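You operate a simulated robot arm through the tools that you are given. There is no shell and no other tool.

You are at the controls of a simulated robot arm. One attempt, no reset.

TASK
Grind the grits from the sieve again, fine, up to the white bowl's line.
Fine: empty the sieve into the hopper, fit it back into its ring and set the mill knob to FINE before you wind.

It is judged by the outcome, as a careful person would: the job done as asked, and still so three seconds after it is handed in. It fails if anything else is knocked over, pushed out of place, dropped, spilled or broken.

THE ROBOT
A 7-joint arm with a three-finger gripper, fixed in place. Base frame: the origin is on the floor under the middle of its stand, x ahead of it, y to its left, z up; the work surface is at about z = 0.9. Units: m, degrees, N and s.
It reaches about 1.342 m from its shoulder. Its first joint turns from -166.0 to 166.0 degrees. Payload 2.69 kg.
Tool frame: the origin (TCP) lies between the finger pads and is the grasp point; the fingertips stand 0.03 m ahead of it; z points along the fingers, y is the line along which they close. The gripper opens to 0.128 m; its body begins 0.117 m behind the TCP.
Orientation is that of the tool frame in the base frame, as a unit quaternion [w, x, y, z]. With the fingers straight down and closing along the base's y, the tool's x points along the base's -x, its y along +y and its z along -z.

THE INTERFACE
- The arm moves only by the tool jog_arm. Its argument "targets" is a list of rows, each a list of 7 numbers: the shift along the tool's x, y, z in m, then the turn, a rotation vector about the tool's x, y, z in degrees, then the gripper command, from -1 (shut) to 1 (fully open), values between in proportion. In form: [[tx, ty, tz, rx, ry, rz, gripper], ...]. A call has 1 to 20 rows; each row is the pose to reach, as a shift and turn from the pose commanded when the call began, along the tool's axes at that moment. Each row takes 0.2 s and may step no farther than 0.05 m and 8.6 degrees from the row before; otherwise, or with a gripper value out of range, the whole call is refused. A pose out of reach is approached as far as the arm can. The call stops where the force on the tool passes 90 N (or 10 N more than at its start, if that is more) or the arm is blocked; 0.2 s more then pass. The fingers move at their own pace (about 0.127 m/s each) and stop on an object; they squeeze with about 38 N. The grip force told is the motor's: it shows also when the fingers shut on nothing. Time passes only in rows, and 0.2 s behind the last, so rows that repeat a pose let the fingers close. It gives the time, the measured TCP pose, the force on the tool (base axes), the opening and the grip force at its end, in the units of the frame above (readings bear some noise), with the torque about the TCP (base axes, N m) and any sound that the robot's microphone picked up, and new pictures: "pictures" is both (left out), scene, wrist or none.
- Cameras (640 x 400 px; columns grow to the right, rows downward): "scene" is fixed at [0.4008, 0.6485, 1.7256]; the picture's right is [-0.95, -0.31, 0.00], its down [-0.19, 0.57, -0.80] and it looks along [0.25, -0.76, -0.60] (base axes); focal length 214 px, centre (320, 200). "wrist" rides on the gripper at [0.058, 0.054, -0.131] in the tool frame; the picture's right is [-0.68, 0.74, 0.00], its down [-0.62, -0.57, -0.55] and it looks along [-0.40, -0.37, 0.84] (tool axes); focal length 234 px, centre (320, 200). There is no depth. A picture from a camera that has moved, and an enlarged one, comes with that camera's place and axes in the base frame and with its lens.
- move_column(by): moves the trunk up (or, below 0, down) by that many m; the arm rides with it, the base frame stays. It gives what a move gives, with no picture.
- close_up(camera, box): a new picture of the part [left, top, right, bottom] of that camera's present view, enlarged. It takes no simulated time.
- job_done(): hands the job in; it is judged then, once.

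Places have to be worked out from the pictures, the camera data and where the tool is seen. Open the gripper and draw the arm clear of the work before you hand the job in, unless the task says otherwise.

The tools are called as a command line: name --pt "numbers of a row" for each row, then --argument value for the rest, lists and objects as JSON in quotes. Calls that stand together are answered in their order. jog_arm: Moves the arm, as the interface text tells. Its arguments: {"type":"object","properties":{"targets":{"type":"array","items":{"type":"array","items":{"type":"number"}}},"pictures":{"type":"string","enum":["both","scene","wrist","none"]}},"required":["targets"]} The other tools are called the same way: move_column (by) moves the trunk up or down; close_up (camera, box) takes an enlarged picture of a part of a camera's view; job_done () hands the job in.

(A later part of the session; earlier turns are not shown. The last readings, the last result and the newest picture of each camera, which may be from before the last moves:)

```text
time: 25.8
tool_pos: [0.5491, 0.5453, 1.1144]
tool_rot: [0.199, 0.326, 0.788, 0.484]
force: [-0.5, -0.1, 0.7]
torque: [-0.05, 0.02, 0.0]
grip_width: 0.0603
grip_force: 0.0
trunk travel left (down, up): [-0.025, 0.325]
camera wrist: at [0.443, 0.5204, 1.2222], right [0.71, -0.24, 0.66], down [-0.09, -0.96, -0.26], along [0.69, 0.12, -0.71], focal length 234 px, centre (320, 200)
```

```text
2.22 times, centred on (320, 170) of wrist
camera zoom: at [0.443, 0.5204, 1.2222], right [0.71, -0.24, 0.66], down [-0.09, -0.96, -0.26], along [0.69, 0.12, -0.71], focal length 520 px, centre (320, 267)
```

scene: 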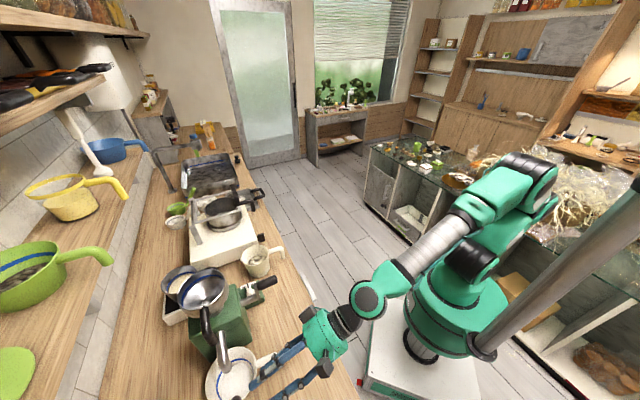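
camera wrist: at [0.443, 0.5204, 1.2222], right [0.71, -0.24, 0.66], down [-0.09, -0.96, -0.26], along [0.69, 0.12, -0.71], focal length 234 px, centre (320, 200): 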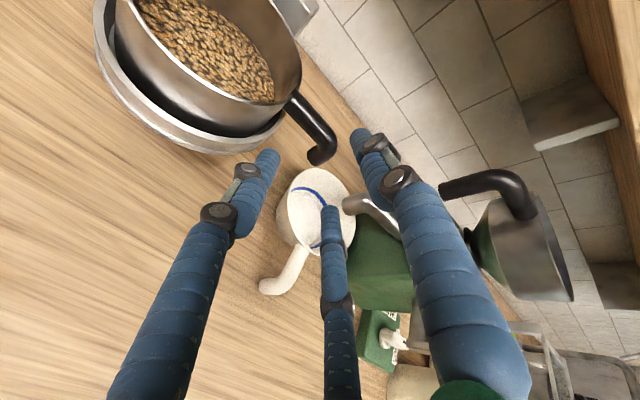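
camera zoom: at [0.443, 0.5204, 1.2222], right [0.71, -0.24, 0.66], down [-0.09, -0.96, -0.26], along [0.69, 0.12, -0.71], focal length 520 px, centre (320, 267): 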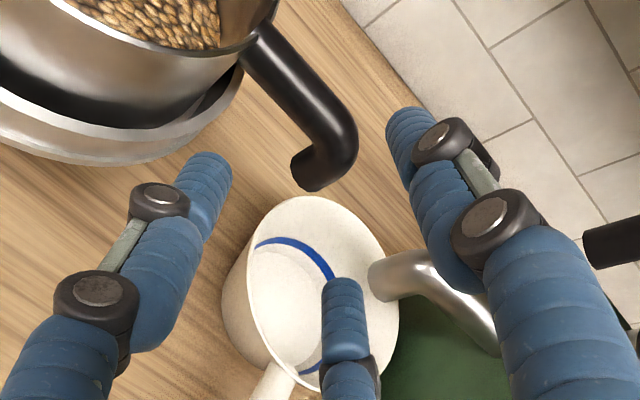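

The new views agree: bend corner at (0.610, 0.603, 1.08), leg end near (0.614, 0.594, 1.06), and the arm now reaches freely. I advance about half the remaining distance along the fingers and check alignment.

jog_arm --pt "-0.002 0 0.02 0 0 0 -0.06" --pt "-0.004 0 0.04 0 0 0 -0.06" --pt "-0.006 0 0.06 0 0 0 -0.06" --pictures "wrist"

close_up --camera "wrist" --box '[190, 80, 450, 260]'

```text
time: 26.6
tool_pos: [0.5892, 0.5763, 1.0872]
tool_rot: [0.199, 0.326, 0.788, 0.483]
force: [0.0, -0.7, 0.9]
torque: [0.01, 0.0, 0.01]
grip_width: 0.0601
grip_force: 0.0
trunk travel left (down, up): [-0.025, 0.325]
camera wrist: at [0.4825, 0.5518, 1.1954], right [0.72, -0.24, 0.66], down [-0.09, -0.96, -0.26], along [0.69, 0.12, -0.71], focal length 234 px, centre (320, 200)
```

wrist: 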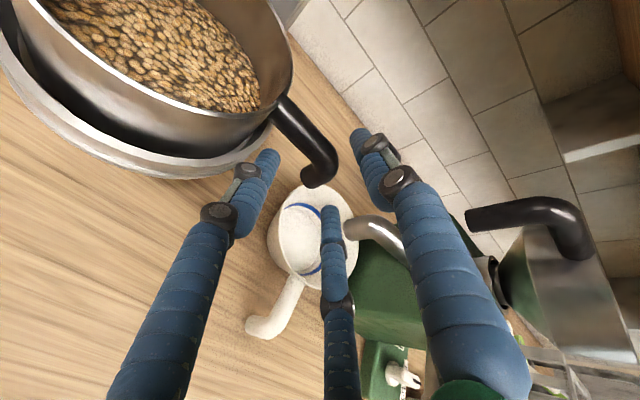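

```text
2.22 times, centred on (320, 170) of wrist
camera zoom: at [0.4825, 0.5518, 1.1954], right [0.72, -0.24, 0.66], down [-0.09, -0.96, -0.26], along [0.69, 0.12, -0.71], focal length 520 px, centre (320, 267)
```

zoom: 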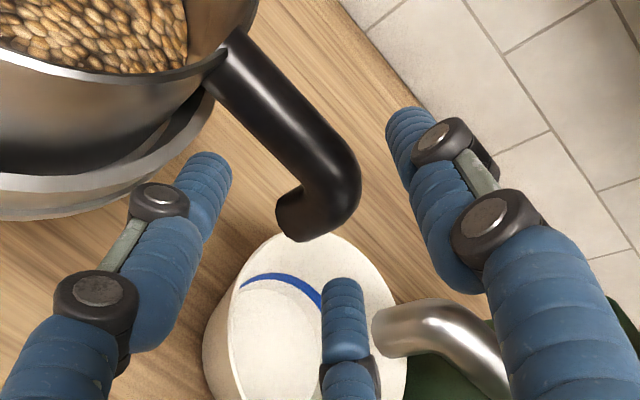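

The handle bend lies where predicted, about 33 mm ahead of the TCP and well between the fingers. I advance 35 mm so the leg of the bend stands between the fingers, then look before closing.

jog_arm --pt "-0.001 0 0.018 0 0 0 -0.06" --pt "-0.002 0 0.035 0 0 0 -0.06" --pictures "wrist"

close_up --camera "wrist" --box '[190, 80, 450, 260]'

```text
time: 27.2
tool_pos: [0.6153, 0.597, 1.0706]
tool_rot: [0.2, 0.325, 0.788, 0.484]
force: [0.0, -0.5, 0.2]
torque: [0.02, 0.01, 0.0]
grip_width: 0.0605
grip_force: 0.0
trunk travel left (down, up): [-0.025, 0.325]
camera wrist: at [0.5078, 0.5719, 1.179], right [0.72, -0.24, 0.66], down [-0.09, -0.96, -0.26], along [0.69, 0.12, -0.71], focal length 234 px, centre (320, 200)
```

wrist: 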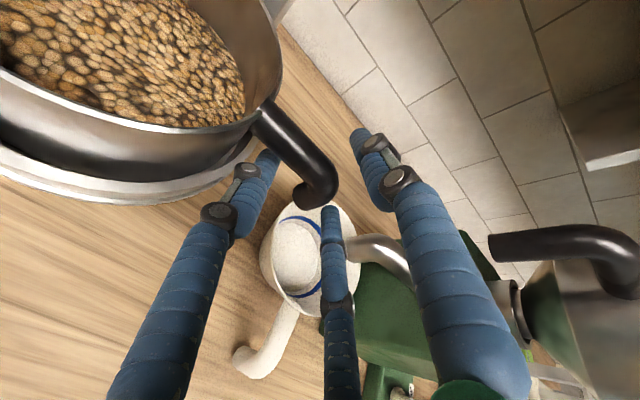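

```text
2.22 times, centred on (320, 170) of wrist
camera zoom: at [0.5078, 0.5719, 1.179], right [0.72, -0.24, 0.66], down [-0.09, -0.96, -0.26], along [0.69, 0.12, -0.71], focal length 520 px, centre (320, 267)
```

zoom: 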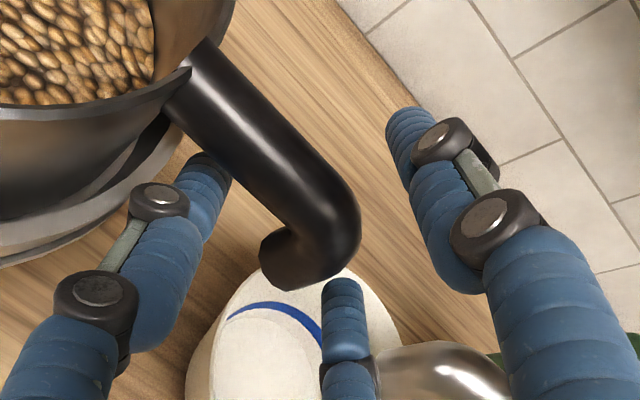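

The left finger is under the handle bar and the bend's leg stands between the lower fingers, with no contact force. I nudge a few millimetres to centre and close the gripper.

jog_arm --pt "0.003 0.003 0.001 0 0 0 -0.06" --pt "0.003 0.003 0.001 0 0 0 -0.4" --pt "0.003 0.003 0.001 0 0 0 -0.7" --pt "0.003 0.003 0.001 0 0 0 -1" --pt "0.003 0.003 0.001 0 0 0 -1" --pt "0.003 0.003 0.001 0 0 0 -1" --pictures "both"

close_up --camera "wrist" --box '[190, 80, 450, 260]'

```text
time: 28.6
tool_pos: [0.6147, 0.5997, 1.0725]
tool_rot: [0.2, 0.326, 0.788, 0.483]
force: [0.0, -0.2, -2.4]
torque: [-0.2, -0.21, -0.02]
grip_width: 0.0257
grip_force: 38.1
trunk travel left (down, up): [-0.025, 0.325]
camera wrist: at [0.5082, 0.575, 1.1807], right [0.72, -0.24, 0.66], down [-0.09, -0.96, -0.26], along [0.69, 0.12, -0.71], focal length 234 px, centre (320, 200)
```

scene: 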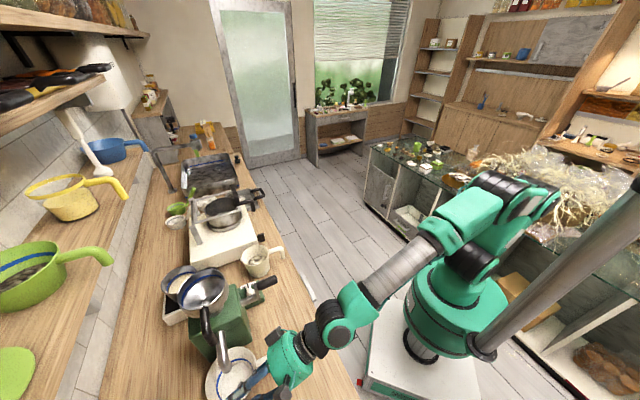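
wrist: 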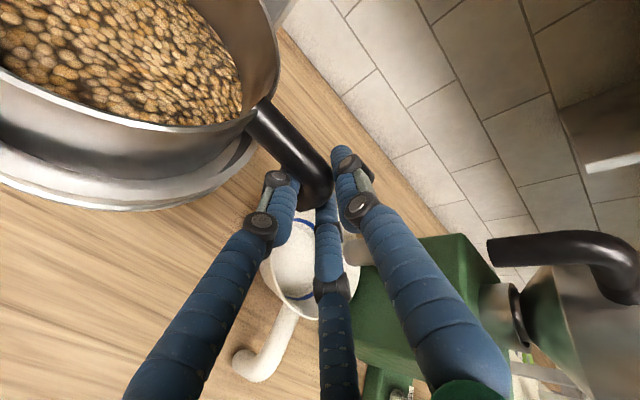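

```text
2.22 times, centred on (320, 170) of wrist
camera zoom: at [0.5082, 0.575, 1.1807], right [0.72, -0.24, 0.66], down [-0.09, -0.96, -0.26], along [0.69, 0.12, -0.71], focal length 520 px, centre (320, 267)
```

zoom: 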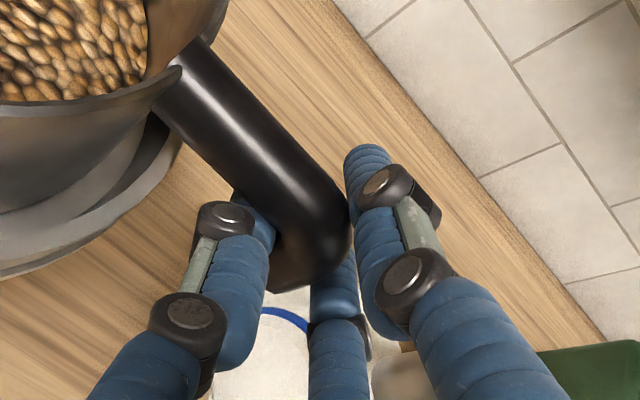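

The gripper holds the bend at 25.7 mm width with 38 N. I lift slowly straight up and watch force and picture to see the sieve come out of its ring.

jog_arm --pt "0 0.0089 -0.0045 0 0 0 -1" --pt "0 0.0179 -0.0091 0 0 0 -1" --pt "0 0.0268 -0.0136 0 0 0 -1" --pt "0 0.0357 -0.0182 0 0 0 -1" --pt "0 0.0446 -0.0227 0 0 0 -1" --pictures "both"

```text
time: 29.8
tool_pos: [0.6125, 0.5987, 1.1229]
tool_rot: [0.2, 0.325, 0.788, 0.483]
force: [-0.4, -0.2, -3.3]
torque: [-0.2, -0.2, -0.01]
grip_width: 0.0256
grip_force: 38.4
trunk travel left (down, up): [-0.025, 0.325]
camera wrist: at [0.5068, 0.5745, 1.2305], right [0.72, -0.24, 0.66], down [-0.09, -0.96, -0.25], along [0.69, 0.12, -0.71], focal length 234 px, centre (320, 200)
```

scene: 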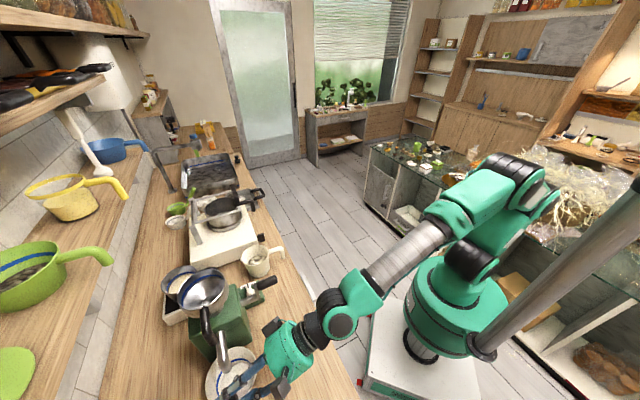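
wrist: 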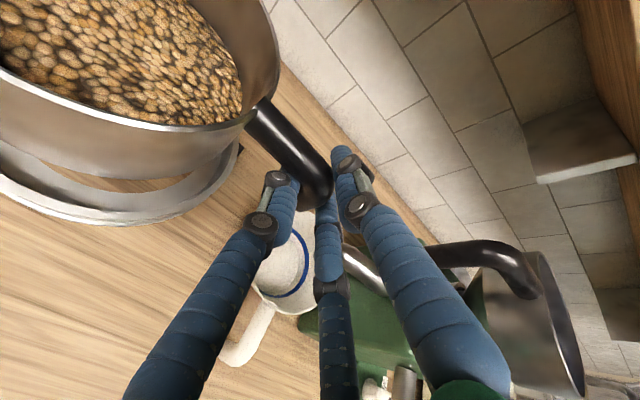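

The sieve came free of its ring and hangs level (about 3.3 N). I lift it straight up to about z 1.42 keeping it level, then check the view again.

jog_arm --pt "0 0.0332 -0.0169 0 0 0 -1" --pt "0 0.0664 -0.0337 0 0 0 -1" --pt "0 0.0996 -0.0506 0 0 0 -1" --pt "0 0.1328 -0.0674 0 0 0 -1" --pt "0 0.166 -0.0843 0 0 0 -1" --pt "0 0.1992 -0.1011 0 0 0 -1" --pt "0 0.2324 -0.118 0 0 0 -1" --pt "0 0.2652 -0.1348 0 0 0 -1" --pictures "both"

close_up --camera "wrist" --box '[300, 130, 640, 400]'

```text
time: 31.6
tool_pos: [0.6098, 0.5969, 1.3618]
tool_rot: [0.243, 0.275, 0.805, 0.467]
force: [-2.0, 1.4, -2.4]
torque: [0.1, -0.12, -0.24]
grip_width: 0.0248
grip_force: 38.0
out of reach, approached as far as the arm can: row 5, 6, 7, 8
trunk travel left (down, up): [-0.025, 0.325]
camera wrist: at [0.4941, 0.5774, 1.4613], right [0.65, -0.15, 0.74], down [-0.03, -0.98, -0.17], along [0.76, 0.09, -0.65], focal length 234 px, centre (320, 200)
```

scene: 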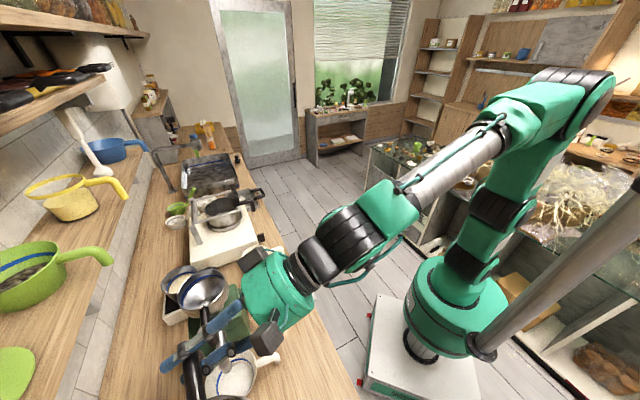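
wrist: 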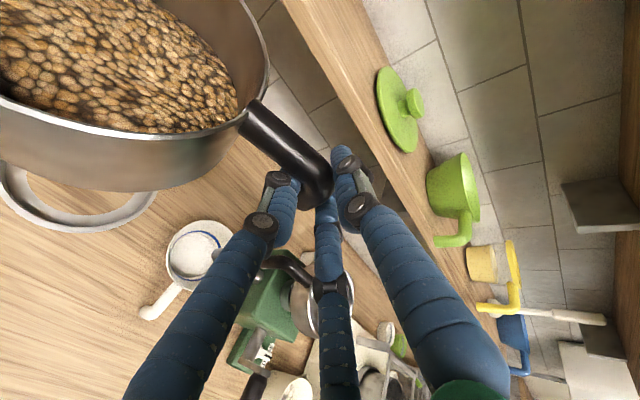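

```text
1.48 times, centred on (470, 265) of wrist
camera zoom: at [0.4941, 0.5774, 1.4613], right [0.65, -0.15, 0.74], down [-0.03, -0.98, -0.17], along [0.76, 0.09, -0.65], focal length 347 px, centre (98, 104)
```

zoom: 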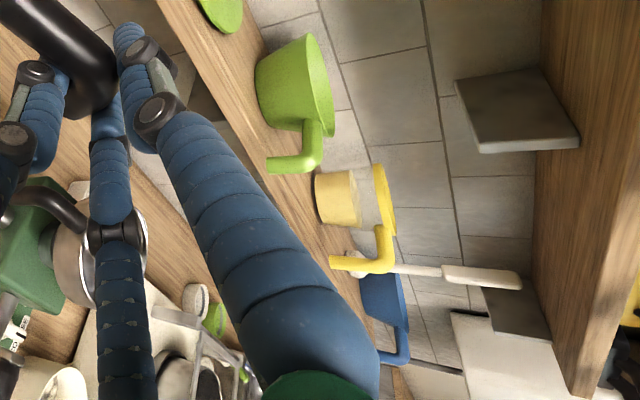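

Near this height the wrist runs into a roll limit and the sieve tilts about 8 degrees, so I lower the arm again to z about 1.27, re-level the sieve, and will use the trunk for the lift instead.

jog_arm --pt "0.004 -0.027 0.0147 0 0 0 -1" --pt "0.008 -0.054 0.0293 0 0.4 2.5 -1" --pt "0.0115 -0.08 0.044 0 0.9 5.4 -1" --pt "0.0115 -0.08 0.044 0 1.4 8.1 -1" --pictures "wrist"

```text
time: 32.6
tool_pos: [0.6025, 0.6111, 1.2718]
tool_rot: [0.155, 0.376, 0.765, 0.5]
force: [0.2, 0.1, -1.9]
torque: [-0.27, -0.13, -0.01]
grip_width: 0.0248
grip_force: 38.5
trunk travel left (down, up): [-0.025, 0.325]
camera wrist: at [0.5052, 0.5803, 1.3864], right [0.76, -0.33, 0.56], down [-0.16, -0.93, -0.34], along [0.63, 0.17, -0.76], focal length 234 px, centre (320, 200)
```

wrist: 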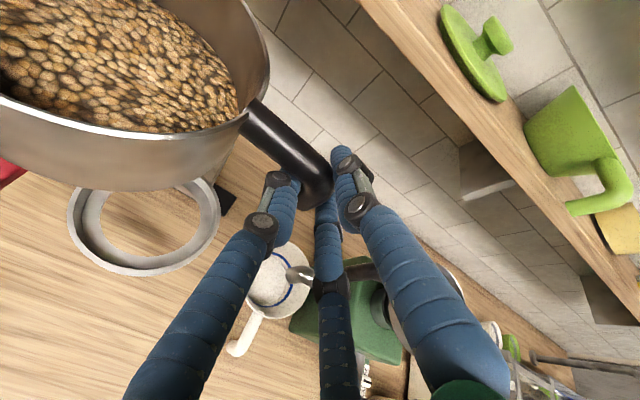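

The commanded orientation had stayed level, so my correction over-rotated the other way; the sieve is now tilted 8 degrees toward the handle. I undo that roll.

jog_arm --pt "0 0 0 0 -0.7 -4.1 -1" --pt "0 0 0 0 -1.4 -8.1 -1" --pictures "none"

```text
time: 33.2
tool_pos: [0.6017, 0.6127, 1.2685]
tool_rot: [0.199, 0.326, 0.788, 0.484]
force: [-0.1, 0.0, -2.8]
torque: [-0.19, -0.2, -0.02]
grip_width: 0.0248
grip_force: 37.8
trunk travel left (down, up): [-0.025, 0.325]
```

The sieve is level again at the grasp orientation. I now raise the trunk by 0.17 m so the arm keeps its comfortable joint configuration.

move_column --by 0.17

```text
time: 35.1
tool_pos: [0.6022, 0.6117, 1.4394]
tool_rot: [0.199, 0.326, 0.788, 0.483]
force: [0.5, 0.0, -2.0]
torque: [-0.2, -0.18, 0.04]
grip_width: 0.0249
grip_force: 37.7
trunk travel left (down, up): [-0.195, 0.155]
```

Trunk up, sieve level at z 1.44. I carry it along the counter toward the hopper, first half of the way, and check.

jog_arm --pt "-0.04 0.0015 0.003 0 0 0 -1" --pt "-0.08 0.003 0.006 0 0 0 -1" --pt "-0.12 0.0045 0.009 0 0 0 -1" --pt "-0.16 0.006 0.012 0 0 0 -1" --pt "-0.2 0.0075 0.015 0 0 0 -1" --pt "-0.24 0.009 0.018 0 0 0 -1" --pictures "both"

```text
time: 36.5
tool_pos: [0.7886, 0.4543, 1.4374]
tool_rot: [0.2, 0.326, 0.788, 0.482]
force: [0.0, 0.2, -2.3]
torque: [-0.2, -0.16, 0.02]
grip_width: 0.0251
grip_force: 37.2
trunk travel left (down, up): [-0.195, 0.155]
camera wrist: at [0.682, 0.4301, 1.5451], right [0.72, -0.24, 0.66], down [-0.09, -0.96, -0.25], along [0.69, 0.12, -0.71], focal length 234 px, centre (320, 200)
```

scene: 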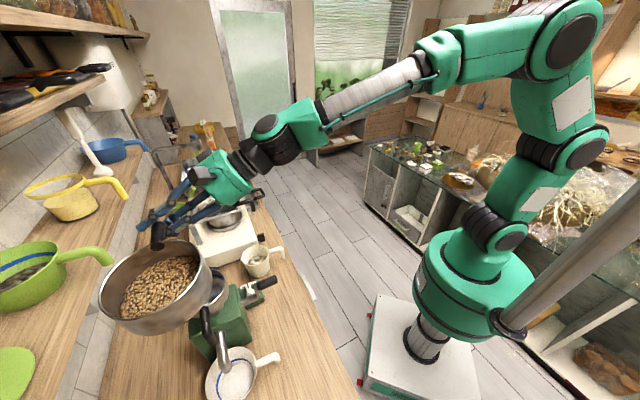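
wrist: 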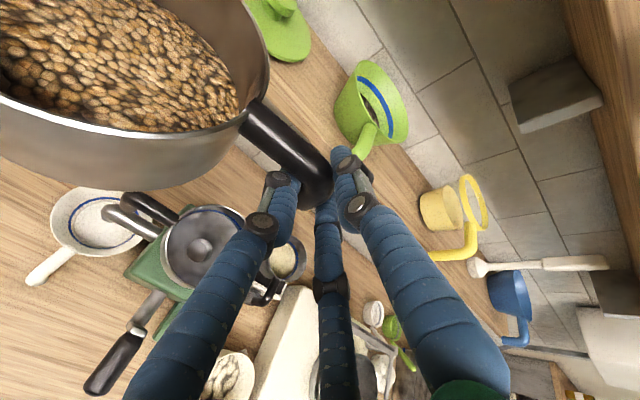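

The sieve is carried safely; both cameras now show the sieve and the hopper. I enlarge the hopper in both views to fix its centre precisely.

close_up --camera "wrist" --box '[40, 170, 320, 345]'

close_up --camera "scene" --box '[80, 200, 320, 380]'

```text
2.29 times, centred on (180, 258) of wrist
camera zoom: at [0.682, 0.4301, 1.5451], right [0.72, -0.24, 0.66], down [-0.09, -0.96, -0.25], along [0.69, 0.12, -0.71], focal length 535 px, centre (640, 69)
```

zoom: 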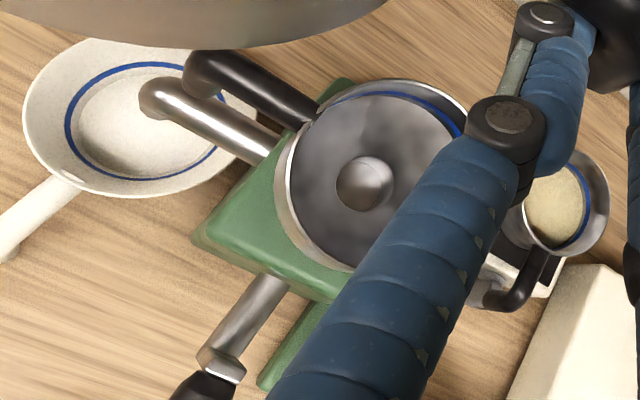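

```text
2.22 times, centred on (200, 290) of scene
camera zoom: at [0.4008, 0.6485, 1.7256], right [-0.95, -0.31, 0.0], down [-0.19, 0.57, -0.8], along [0.25, -0.76, -0.6], focal length 477 px, centre (587, 0)
```

zoom: 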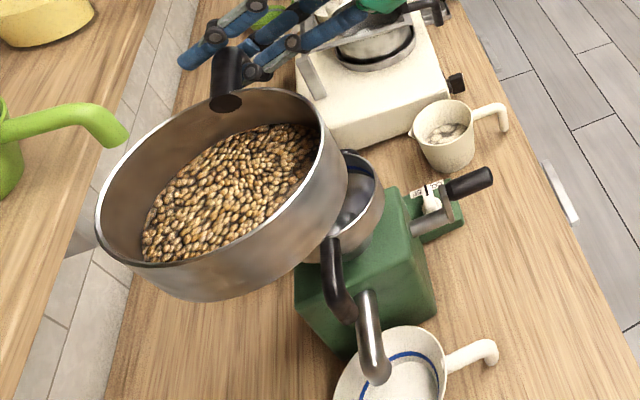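

The hopper centre comes out near (0.793, 0.449) with rim z about 1.18 and radius about 0.06; the sieve rim radius is about 0.078. I bring the sieve farther along so that its far lip will swing over the hopper centre when rolled.

jog_arm --pt "-0.042 0.0004 0.0008 0 0 0 -1" --pt "-0.084 0.0008 0.0016 0 0 0 -1" --pt "-0.126 0.0012 0.0024 0 0 0 -1" --pt "-0.168 0.0016 0.0032 0 0 0 -1" --pt "-0.209 0.002 0.004 0 0 0 -1" --pictures "both"

```text
time: 37.7
tool_pos: [0.9392, 0.3078, 1.4343]
tool_rot: [0.199, 0.326, 0.788, 0.483]
force: [-0.1, 0.3, -2.6]
torque: [-0.13, -0.21, 0.01]
grip_width: 0.0248
grip_force: 38.4
trunk travel left (down, up): [-0.195, 0.155]
camera wrist: at [0.8335, 0.2841, 1.5425], right [0.72, -0.24, 0.65], down [-0.09, -0.96, -0.26], along [0.69, 0.12, -0.71], focal length 234 px, centre (320, 200)
```

scene: 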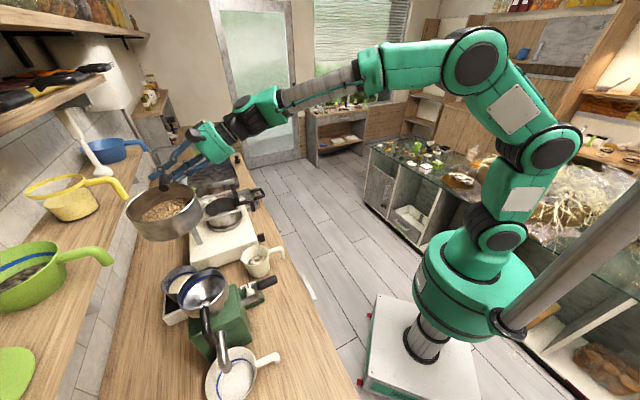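
wrist: 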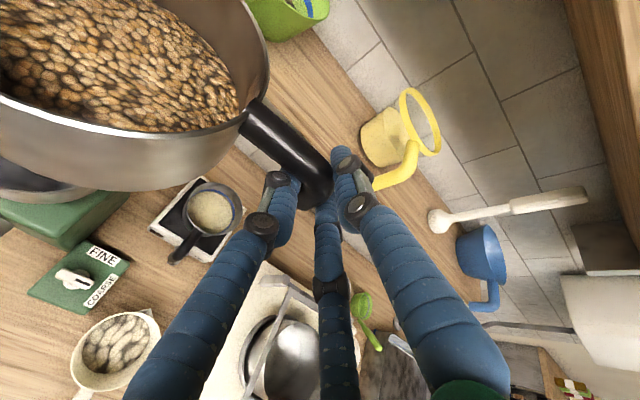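

Both views are clear. I enlarge the scene view to measure where the sieve is relative to the hopper before rolling.

close_up --camera "scene" --box '[100, 130, 300, 330]'

```text
2.00 times, centred on (200, 230) of scene
camera zoom: at [0.4008, 0.6485, 1.7256], right [-0.95, -0.31, 0.0], down [-0.19, 0.57, -0.8], along [0.25, -0.76, -0.6], focal length 429 px, centre (560, 140)
```

zoom: 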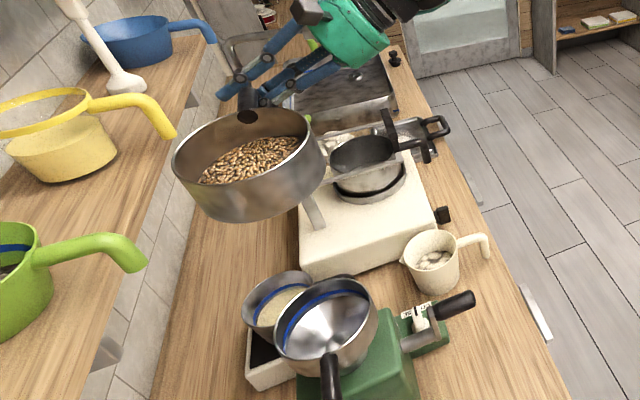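

The sieve centre is about 0.145 m from the TCP toward the hopper, so its far lip is now above the hopper's middle. I roll about the wall direction slowly to 20 degrees while keeping the lip above the hopper, then check.

jog_arm --pt "-0.025 -0.0254 0.0163 0 0 0 -1" --pt "-0.0275 -0.0468 0.0272 0 -2.26 -4.46 -1" --pt "-0.0275 -0.0468 0.0272 0 -4.53 -8.92 -1" --pt "-0.0275 -0.0468 0.0272 0 -6.79 -13.38 -1" --pt "-0.0227 -0.0468 0.0272 0.1 -9.05 -17.84 -1" --pictures "both"

close_up --camera "scene" --box '[100, 130, 300, 330]'

```text
time: 38.9
tool_pos: [0.9562, 0.2966, 1.3837]
tool_rot: [0.332, 0.238, 0.811, 0.418]
force: [0.1, -0.1, -2.1]
torque: [-0.12, -0.14, 0.02]
grip_width: 0.0251
grip_force: 38.0
trunk travel left (down, up): [-0.195, 0.155]
camera wrist: at [0.8263, 0.2955, 1.4654], right [0.53, -0.05, 0.85], down [-0.06, -1.0, -0.03], along [0.85, -0.03, -0.53], focal length 234 px, centre (320, 200)
```

scene: 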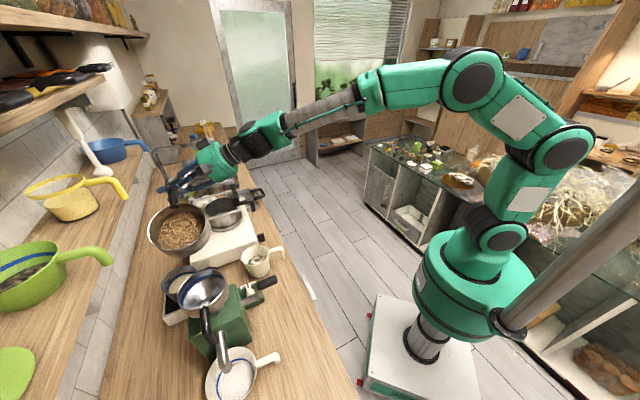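
wrist: 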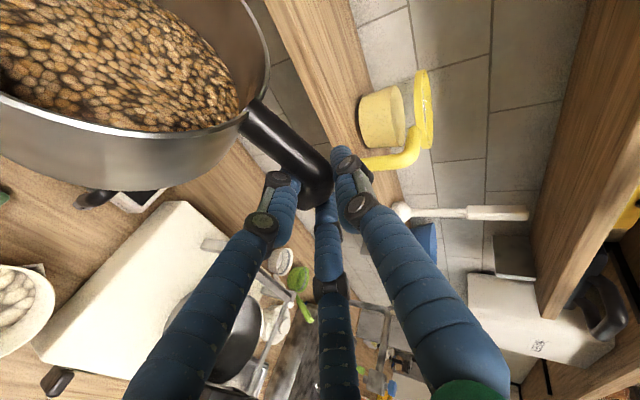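

```text
2.00 times, centred on (200, 230) of scene
camera zoom: at [0.4008, 0.6485, 1.7256], right [-0.95, -0.31, 0.0], down [-0.19, 0.57, -0.8], along [0.25, -0.76, -0.6], focal length 429 px, centre (560, 140)
```

zoom: 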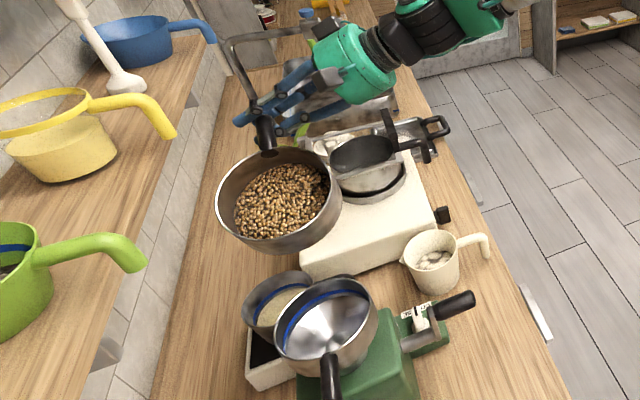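

No spill, and the far lip is measured at about (0.805, 0.443), right above the hopper. I continue rolling to 45 degrees with the lip tracking the hopper centre.

jog_arm --pt "0.005 0.0032 -0.0016 0 -2.26 -4.46 -1" --pt "0.0113 0.0081 -0.0041 0 -4.53 -8.92 -1" --pt "0.0164 0.0193 -0.0098 0 -6.79 -13.38 -1" --pt "0.0231 0.0309 -0.0157 0.1 -9.05 -17.84 -1" --pt "0.0309 0.043 -0.0219 0.1 -11.31 -22.3 -1" --pictures "scene"

close_up --camera "scene" --box '[100, 170, 300, 370]'

```text
time: 40.1
tool_pos: [0.9251, 0.331, 1.419]
tool_rot: [0.486, 0.116, 0.805, 0.318]
force: [-0.9, -0.3, -1.9]
torque: [-0.09, -0.06, 0.01]
grip_width: 0.0249
grip_force: 38.1
trunk travel left (down, up): [-0.195, 0.155]
```

scene: 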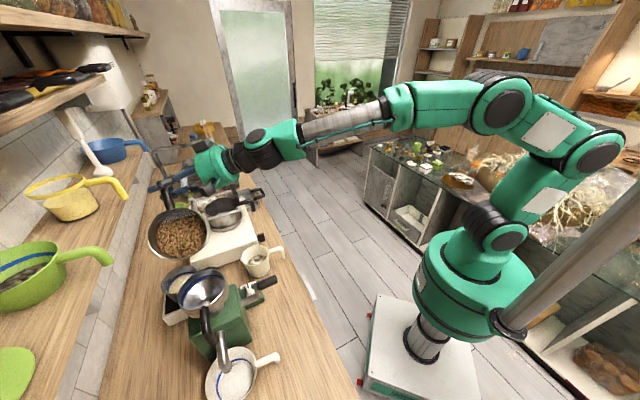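

```text
2.00 times, centred on (200, 270) of scene
camera zoom: at [0.4008, 0.6485, 1.7256], right [-0.95, -0.31, 0.0], down [-0.19, 0.57, -0.8], along [0.25, -0.76, -0.6], focal length 429 px, centre (560, 60)
```

zoom: 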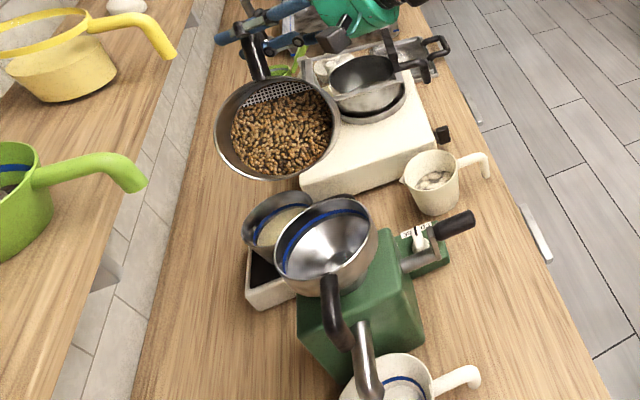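

The perforated bottom confirms this is the sieve; grits have slid toward the far lip. I enlarge more to verify the lip position over the hopper before going on.

close_up --camera "scene" --box '[130, 180, 240, 300]'

close_up --camera "wrist" --box '[0, 0, 640, 400]'

```text
3.33 times, centred on (185, 240) of scene
camera zoom: at [0.4008, 0.6485, 1.7256], right [-0.95, -0.31, 0.0], down [-0.19, 0.57, -0.8], along [0.25, -0.76, -0.6], focal length 715 px, centre (770, 67)
```

zoom: 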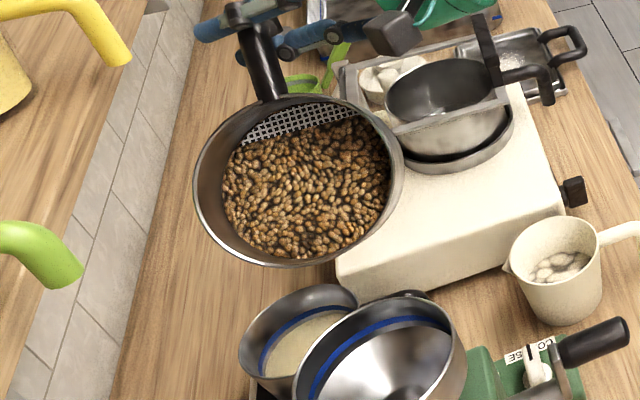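

```text
1.00 times, centred on (320, 200) of wrist (not enlarged: the box is as wide or as high as the picture)
camera zoom: at [0.7768, 0.3479, 1.4551], right [0.25, 0.23, 0.94], down [-0.09, -0.96, 0.26], along [0.96, -0.15, -0.22], focal length 234 px, centre (320, 200)
```

zoom: 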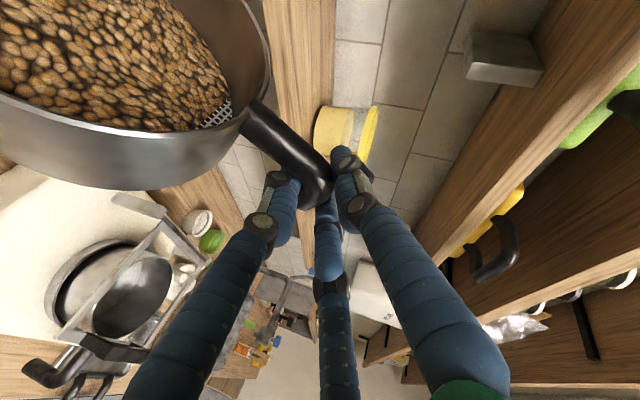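

At this angle the sieve radius works out to about 0.066 m and the lip lies near c-offset +3 cm of the hopper centre, still inside its rim. I correct by 2 cm, lower a little, and roll on to 60 degrees.

jog_arm --pt "0.0271 -0.003 -0.0063 0 0 0 -1" --pt "0.0335 0.0065 -0.0112 0 -2.26 -4.46 -1" --pt "0.04 0.0173 -0.0166 0 -4.53 -8.92 -1" --pt "0.0477 0.028 -0.022 0 -6.79 -13.38 -1" --pictures "scene"

close_up --camera "scene" --box '[130, 180, 270, 320]'

```text
time: 41.1
tool_pos: [0.8785, 0.3674, 1.4099]
tool_rot: [0.566, 0.041, 0.783, 0.254]
force: [-0.2, 0.1, -1.6]
torque: [-0.08, -0.03, 0.02]
grip_width: 0.0248
grip_force: 37.9
trunk travel left (down, up): [-0.195, 0.155]
```

scene: 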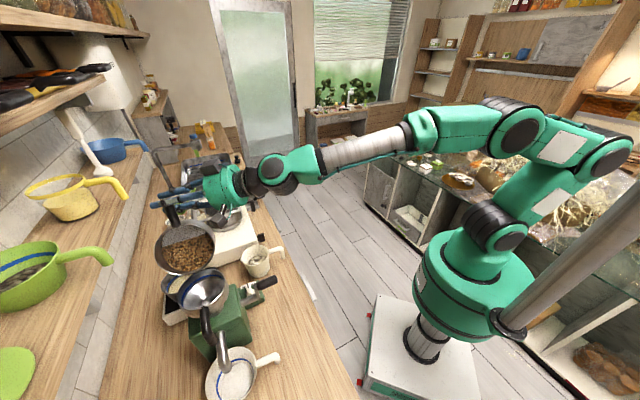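

```text
2.86 times, centred on (200, 250) of scene
camera zoom: at [0.4008, 0.6485, 1.7256], right [-0.95, -0.31, 0.0], down [-0.19, 0.57, -0.8], along [0.25, -0.76, -0.6], focal length 613 px, centre (663, 57)
```

zoom: 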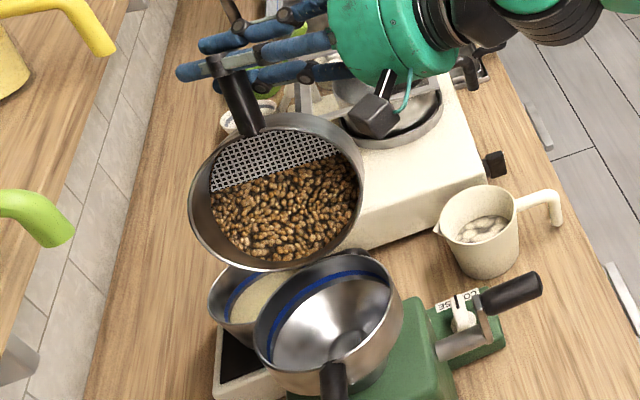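

The lip is above the hopper centre by projection and nothing has fallen outside. I continue slowly to 76 degrees.

jog_arm --pt "0.0034 0.01 -0.0051 0 -1.81 -3.57 -1" --pt "0.0079 0.0204 -0.0103 0 -3.62 -7.14 -1" --pt "0.013 0.0308 -0.0157 0 -5.43 -10.7 -1" --pt "0.0186 0.0412 -0.021 0 -7.24 -14.27 -1" --pictures "scene"

close_up --camera "scene" --box '[130, 180, 270, 320]'

```text
time: 42.1
tool_pos: [0.8417, 0.4002, 1.4194]
tool_rot: [0.641, -0.041, 0.745, 0.18]
force: [-0.1, -0.3, -2.8]
torque: [-0.01, 0.02, 0.0]
grip_width: 0.0249
grip_force: 37.6
trunk travel left (down, up): [-0.195, 0.155]
```

scene: 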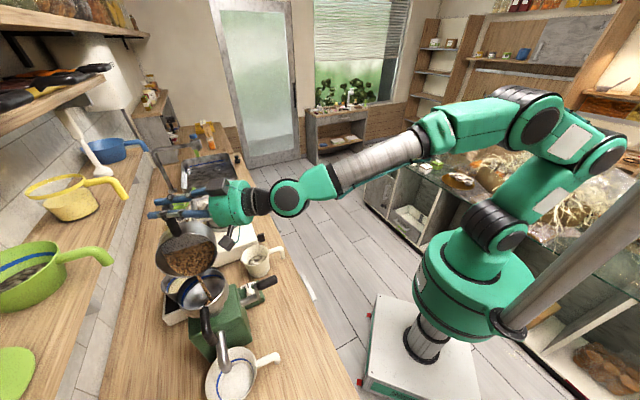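

```text
2.86 times, centred on (200, 250) of scene
camera zoom: at [0.4008, 0.6485, 1.7256], right [-0.95, -0.31, 0.0], down [-0.19, 0.57, -0.8], along [0.25, -0.76, -0.6], focal length 613 px, centre (663, 57)
```

zoom: 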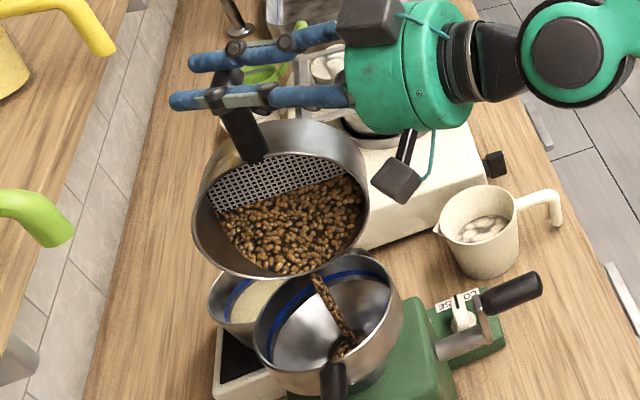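

Grits are flowing in a narrow stream straight into the middle of the hopper. I hold this pose for a second to let them run.

jog_arm --pt "0 0 0 0 0 0 -1" --pt "0 0 0 0 0 0 -1" --pt "0 0 0 0 0 0 -1" --pt "0 0 0 0 0 0 -1" --pt "0 0 0 0 0 0 -1" --pictures "none"

close_up --camera "scene" --box '[130, 180, 270, 320]'

```text
time: 43.3
tool_pos: [0.8414, 0.4003, 1.4169]
tool_rot: [0.641, -0.042, 0.745, 0.179]
force: [0.2, 0.4, -1.3]
torque: [0.0, -0.02, 0.02]
grip_width: 0.0247
grip_force: 38.1
trunk travel left (down, up): [-0.195, 0.155]
```

```text
2.86 times, centred on (200, 250) of scene
camera zoom: at [0.4008, 0.6485, 1.7256], right [-0.95, -0.31, 0.0], down [-0.19, 0.57, -0.8], along [0.25, -0.76, -0.6], focal length 613 px, centre (663, 57)
```

zoom: 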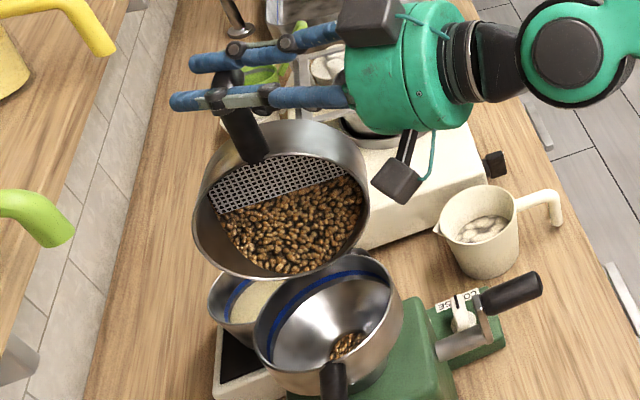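

The flow stopped at this angle with a small heap at the hopper's throat, so it needs more tilt. I roll on to 88 degrees in small steps, lip still over the centre.

jog_arm --pt "0.0016 0.0057 -0.0029 0 -0.9 -1.78 -1" --pt "0.0032 0.0114 -0.0058 0 -1.81 -3.57 -1" --pt "0.0048 0.0172 -0.0088 0 -2.72 -5.35 -1" --pt "0.0064 0.023 -0.0117 0 -3.62 -7.14 -1" --pt "0.0064 0.023 -0.0117 0 -3.62 -7.14 -1" --pictures "none"

close_up --camera "scene" --box '[130, 180, 270, 320]'

```text
time: 44.5
tool_pos: [0.8244, 0.4206, 1.4174]
tool_rot: [0.674, -0.081, 0.721, 0.14]
force: [0.4, -0.1, -1.3]
torque: [0.0, -0.01, 0.01]
grip_width: 0.0247
grip_force: 37.8
trunk travel left (down, up): [-0.195, 0.155]
```

```text
2.86 times, centred on (200, 250) of scene
camera zoom: at [0.4008, 0.6485, 1.7256], right [-0.95, -0.31, 0.0], down [-0.19, 0.57, -0.8], along [0.25, -0.76, -0.6], focal length 613 px, centre (663, 57)
```

zoom: 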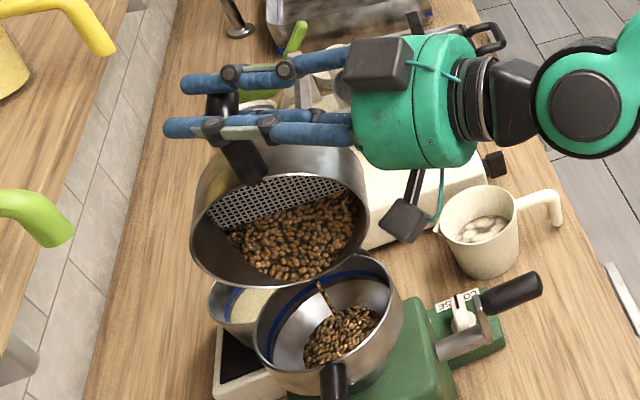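

The hopper fills centrally and the stream stays narrow. I roll the last degrees to 90 and hold briefly.

jog_arm --pt "0.0007 0.0061 -0.0031 0 -0.91 -1.78 -1" --pt "0.0014 0.0121 -0.0062 0 -1.81 -3.57 -1" --pt "0.0021 0.0182 -0.0093 0 -2.72 -5.35 -1" --pt "0.0021 0.0182 -0.0093 0 -2.72 -5.35 -1" --pt "0.0021 0.0182 -0.0093 0 -2.72 -5.35 -1" --pictures "none"

close_up --camera "scene" --box '[130, 180, 270, 320]'

```text
time: 45.7
tool_pos: [0.8073, 0.4343, 1.4169]
tool_rot: [0.697, -0.113, 0.7, 0.11]
force: [-0.8, -1.6, -1.1]
torque: [0.05, -0.02, 0.0]
grip_width: 0.0249
grip_force: 38.0
trunk travel left (down, up): [-0.195, 0.155]
```

```text
2.86 times, centred on (200, 250) of scene
camera zoom: at [0.4008, 0.6485, 1.7256], right [-0.95, -0.31, 0.0], down [-0.19, 0.57, -0.8], along [0.25, -0.76, -0.6], focal length 613 px, centre (663, 57)
```

zoom: 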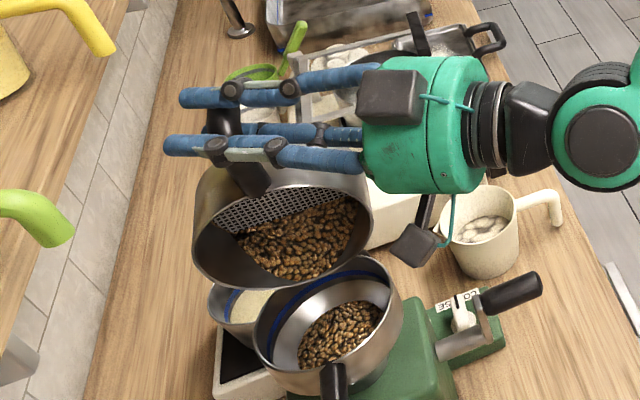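

The heap sits in the middle of the hopper and the sieve still holds about half. I continue rolling about the tool axis by 15 degrees more, shifting the hand so that the lip stays over the hopper.

jog_arm --pt "0 0.008 0.0003 0 0 -2.5 -1" --pt "0 0.0161 0.0007 0 0 -5 -1" --pt "0 0.0241 -0.0004 0 0 -7.5 -1" --pt "0 0.0321 -0.0015 0 0 -10 -1" --pt "0.001 0.0398 -0.0027 0 0 -12.5 -1" --pt "0.002 0.0475 -0.0039 0 0 -15 -1" --pt "0.002 0.0475 -0.0039 0 0 -15 -1" --pictures "none"

close_up --camera "scene" --box '[130, 180, 270, 320]'

```text
time: 47.3
tool_pos: [0.7908, 0.4793, 1.4154]
tool_rot: [0.705, -0.203, 0.679, 0.018]
force: [-0.8, 0.6, -1.5]
torque: [0.05, 0.07, -0.01]
grip_width: 0.0246
grip_force: 38.0
trunk travel left (down, up): [-0.195, 0.155]
```

```text
2.86 times, centred on (200, 250) of scene
camera zoom: at [0.4008, 0.6485, 1.7256], right [-0.95, -0.31, 0.0], down [-0.19, 0.57, -0.8], along [0.25, -0.76, -0.6], focal length 613 px, centre (663, 57)
```

zoom: 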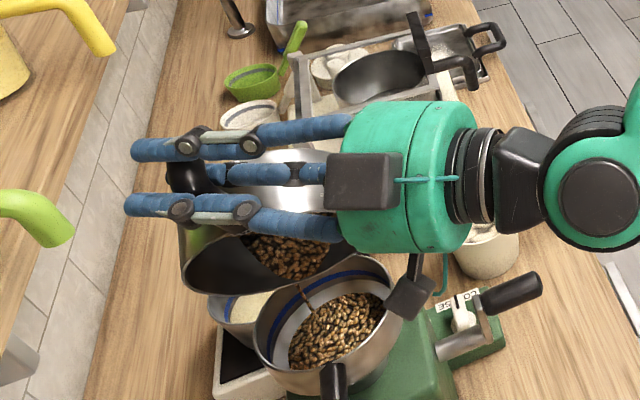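

The stream keeps landing in the hopper. I roll another 15 degrees in small steps.

jog_arm --pt "-0.0003 0.0078 -0.0022 0 0 -2.5 -1" --pt "-0.0006 0.0155 -0.0045 0 0 -5 -1" --pt "0.0005 0.0232 -0.0058 0 0 -7.5 -1" --pt "0.0015 0.0308 -0.0071 0 0 -10 -1" --pt "0.0025 0.0385 -0.0085 0 0 -12.5 -1" --pt "0.0036 0.0462 -0.0099 0 0 -15 -1" --pt "0.0036 0.0462 -0.0099 0 0 -15 -1" --pictures "none"

close_up --camera "scene" --box '[130, 180, 270, 320]'

close_up --camera "wrist" --box '[0, 0, 400, 250]'

```text
time: 48.9
tool_pos: [0.7681, 0.5188, 1.4003]
tool_rot: [0.701, -0.29, 0.647, -0.074]
force: [0.6, -0.4, -1.4]
torque: [0.11, 0.05, -0.03]
grip_width: 0.0248
grip_force: 38.0
trunk travel left (down, up): [-0.195, 0.155]
```

```text
2.86 times, centred on (200, 250) of scene
camera zoom: at [0.4008, 0.6485, 1.7256], right [-0.95, -0.31, 0.0], down [-0.19, 0.57, -0.8], along [0.25, -0.76, -0.6], focal length 613 px, centre (663, 57)
```

zoom: 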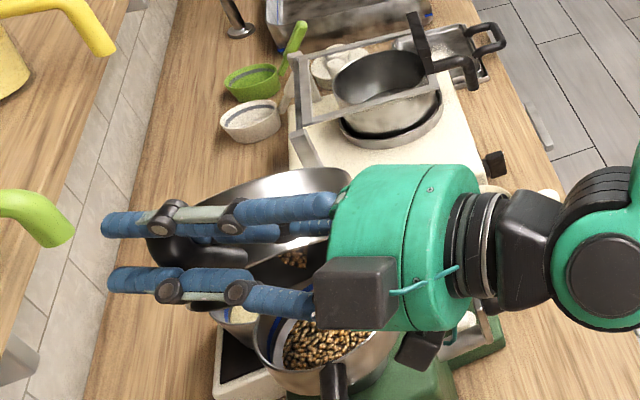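

```text
1.60 times, centred on (200, 125) of wrist
camera zoom: at [0.638, 0.4939, 1.3237], right [-0.3, 0.93, 0.21], down [-0.46, -0.34, 0.82], along [0.83, 0.15, 0.53], focal length 375 px, centre (512, 320)
```

zoom: 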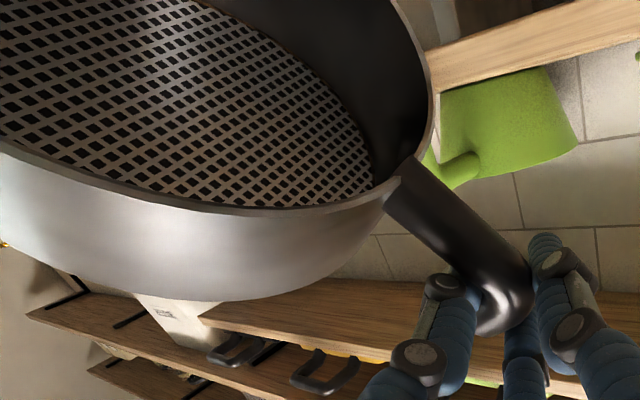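

The mesh near the handle is already clear and the hopper keeps filling without overflow. I continue the roll to about 60 degrees past horizontal so the rest slides out.

jog_arm --pt "0.0003 0.0096 -0.0022 0 0 -3.3 -1" --pt "0.0007 0.0192 -0.0043 0 0 -6.7 -1" --pt "0.001 0.0288 -0.0065 0 0 -10 -1" --pt "0.0019 0.0373 -0.0088 0 0 -13.3 -1" --pt "0.0027 0.0458 -0.0112 0 0 -16.7 -1" --pt "0.0036 0.0543 -0.0135 0 0 -20 -1" --pt "0.0036 0.0543 -0.0135 0 0 -20 -1" --pictures "none"

close_up --camera "scene" --box '[130, 180, 270, 320]'

close_up --camera "wrist" --box '[0, 0, 400, 250]'

```text
time: 50.5
tool_pos: [0.7408, 0.5557, 1.3686]
tool_rot: [0.678, -0.398, 0.586, -0.195]
force: [0.3, -0.2, -2.3]
torque: [0.17, 0.05, -0.04]
grip_width: 0.0247
grip_force: 37.8
trunk travel left (down, up): [-0.195, 0.155]
```

```text
2.86 times, centred on (200, 250) of scene
camera zoom: at [0.4008, 0.6485, 1.7256], right [-0.95, -0.31, 0.0], down [-0.19, 0.57, -0.8], along [0.25, -0.76, -0.6], focal length 613 px, centre (663, 57)
```

zoom: 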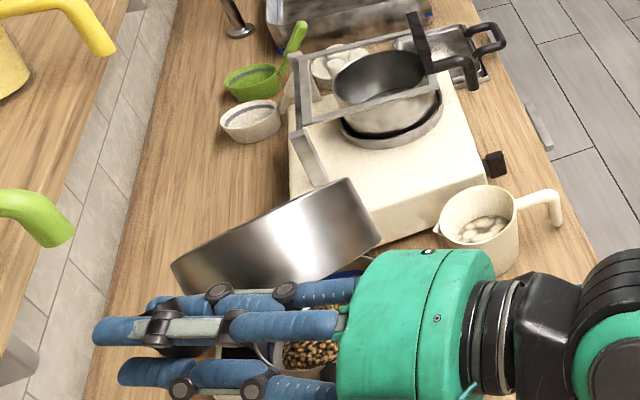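

```text
1.60 times, centred on (200, 125) of wrist
camera zoom: at [0.6196, 0.5042, 1.2917], right [-0.31, 0.94, -0.13], down [-0.55, -0.06, 0.83], along [0.77, 0.33, 0.54], focal length 375 px, centre (512, 320)
```

zoom: 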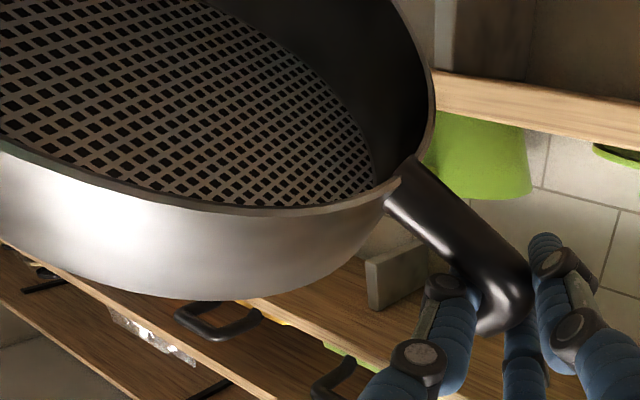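

I roll on to 75 degrees past horizontal, still above the hopper, and give it a small shake to empty it completely.

jog_arm --pt "-0.0011 0.0069 -0.0024 0 0 -3.3 -1" --pt "-0.0023 0.0137 -0.0049 0 0 -6.7 -1" --pt "-0.0034 0.0206 -0.0073 0 0 -10 -1" --pt "-0.0003 0.0267 -0.012 0 0 -15 -1" --pt "0.0028 0.0328 -0.0167 0 0 -20 -1" --pt "0.0059 0.0389 -0.0214 0 0 -25 -1" --pt "0.0059 0.0389 -0.0214 0 0 -21 -1" --pt "0.0059 0.0389 -0.0214 0 0 -25 -1" --pt "0.0059 0.0389 -0.0214 0 0 -21 -1" --pt "0.0059 0.0389 -0.0214 0 0 -25 -1" --pt "0.0059 0.0389 -0.0214 0 0 -25 -1" --pictures "scene"

close_up --camera "scene" --box '[130, 200, 290, 340]'

close_up --camera "wrist" --box '[0, 0, 400, 250]'

```text
time: 52.9
tool_pos: [0.713, 0.5699, 1.3356]
tool_rot: [0.62, -0.514, 0.487, -0.337]
force: [-0.1, -0.7, -1.0]
torque: [0.17, 0.03, 0.06]
grip_width: 0.0245
grip_force: 38.2
trunk travel left (down, up): [-0.195, 0.155]
```

scene: 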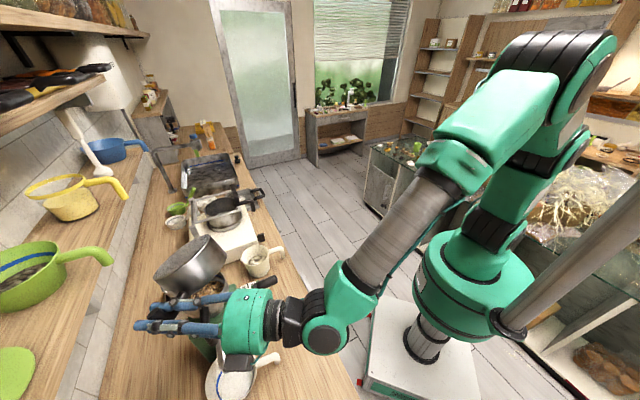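

```text
2.86 times, centred on (210, 270) of scene
camera zoom: at [0.4008, 0.6485, 1.7256], right [-0.95, -0.31, 0.0], down [-0.19, 0.57, -0.8], along [0.25, -0.76, -0.6], focal length 613 px, centre (634, 0)
```

zoom: 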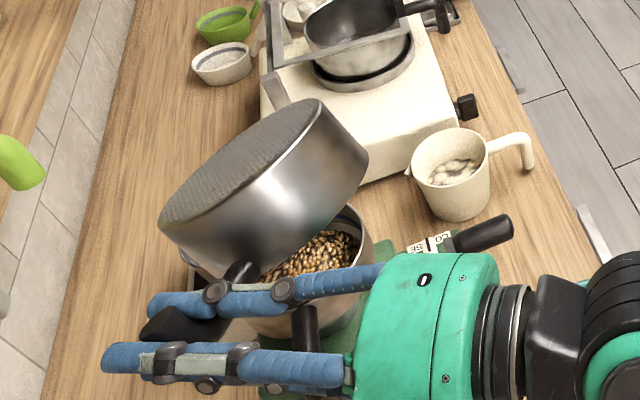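

```text
1.60 times, centred on (200, 125) of wrist
camera zoom: at [0.6023, 0.4875, 1.2706], right [-0.26, 0.8, -0.54], down [-0.66, 0.26, 0.71], along [0.7, 0.54, 0.46], focal length 375 px, centre (512, 320)
```

zoom: 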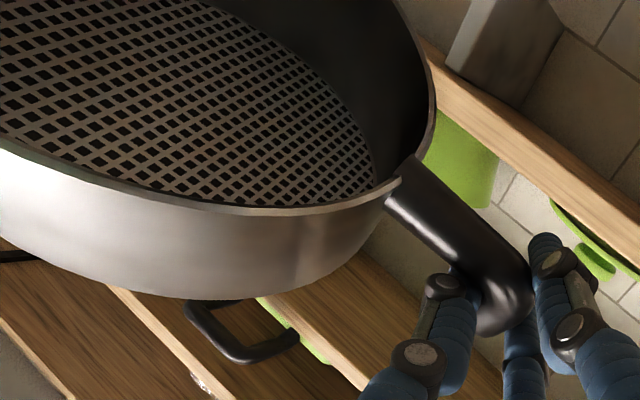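

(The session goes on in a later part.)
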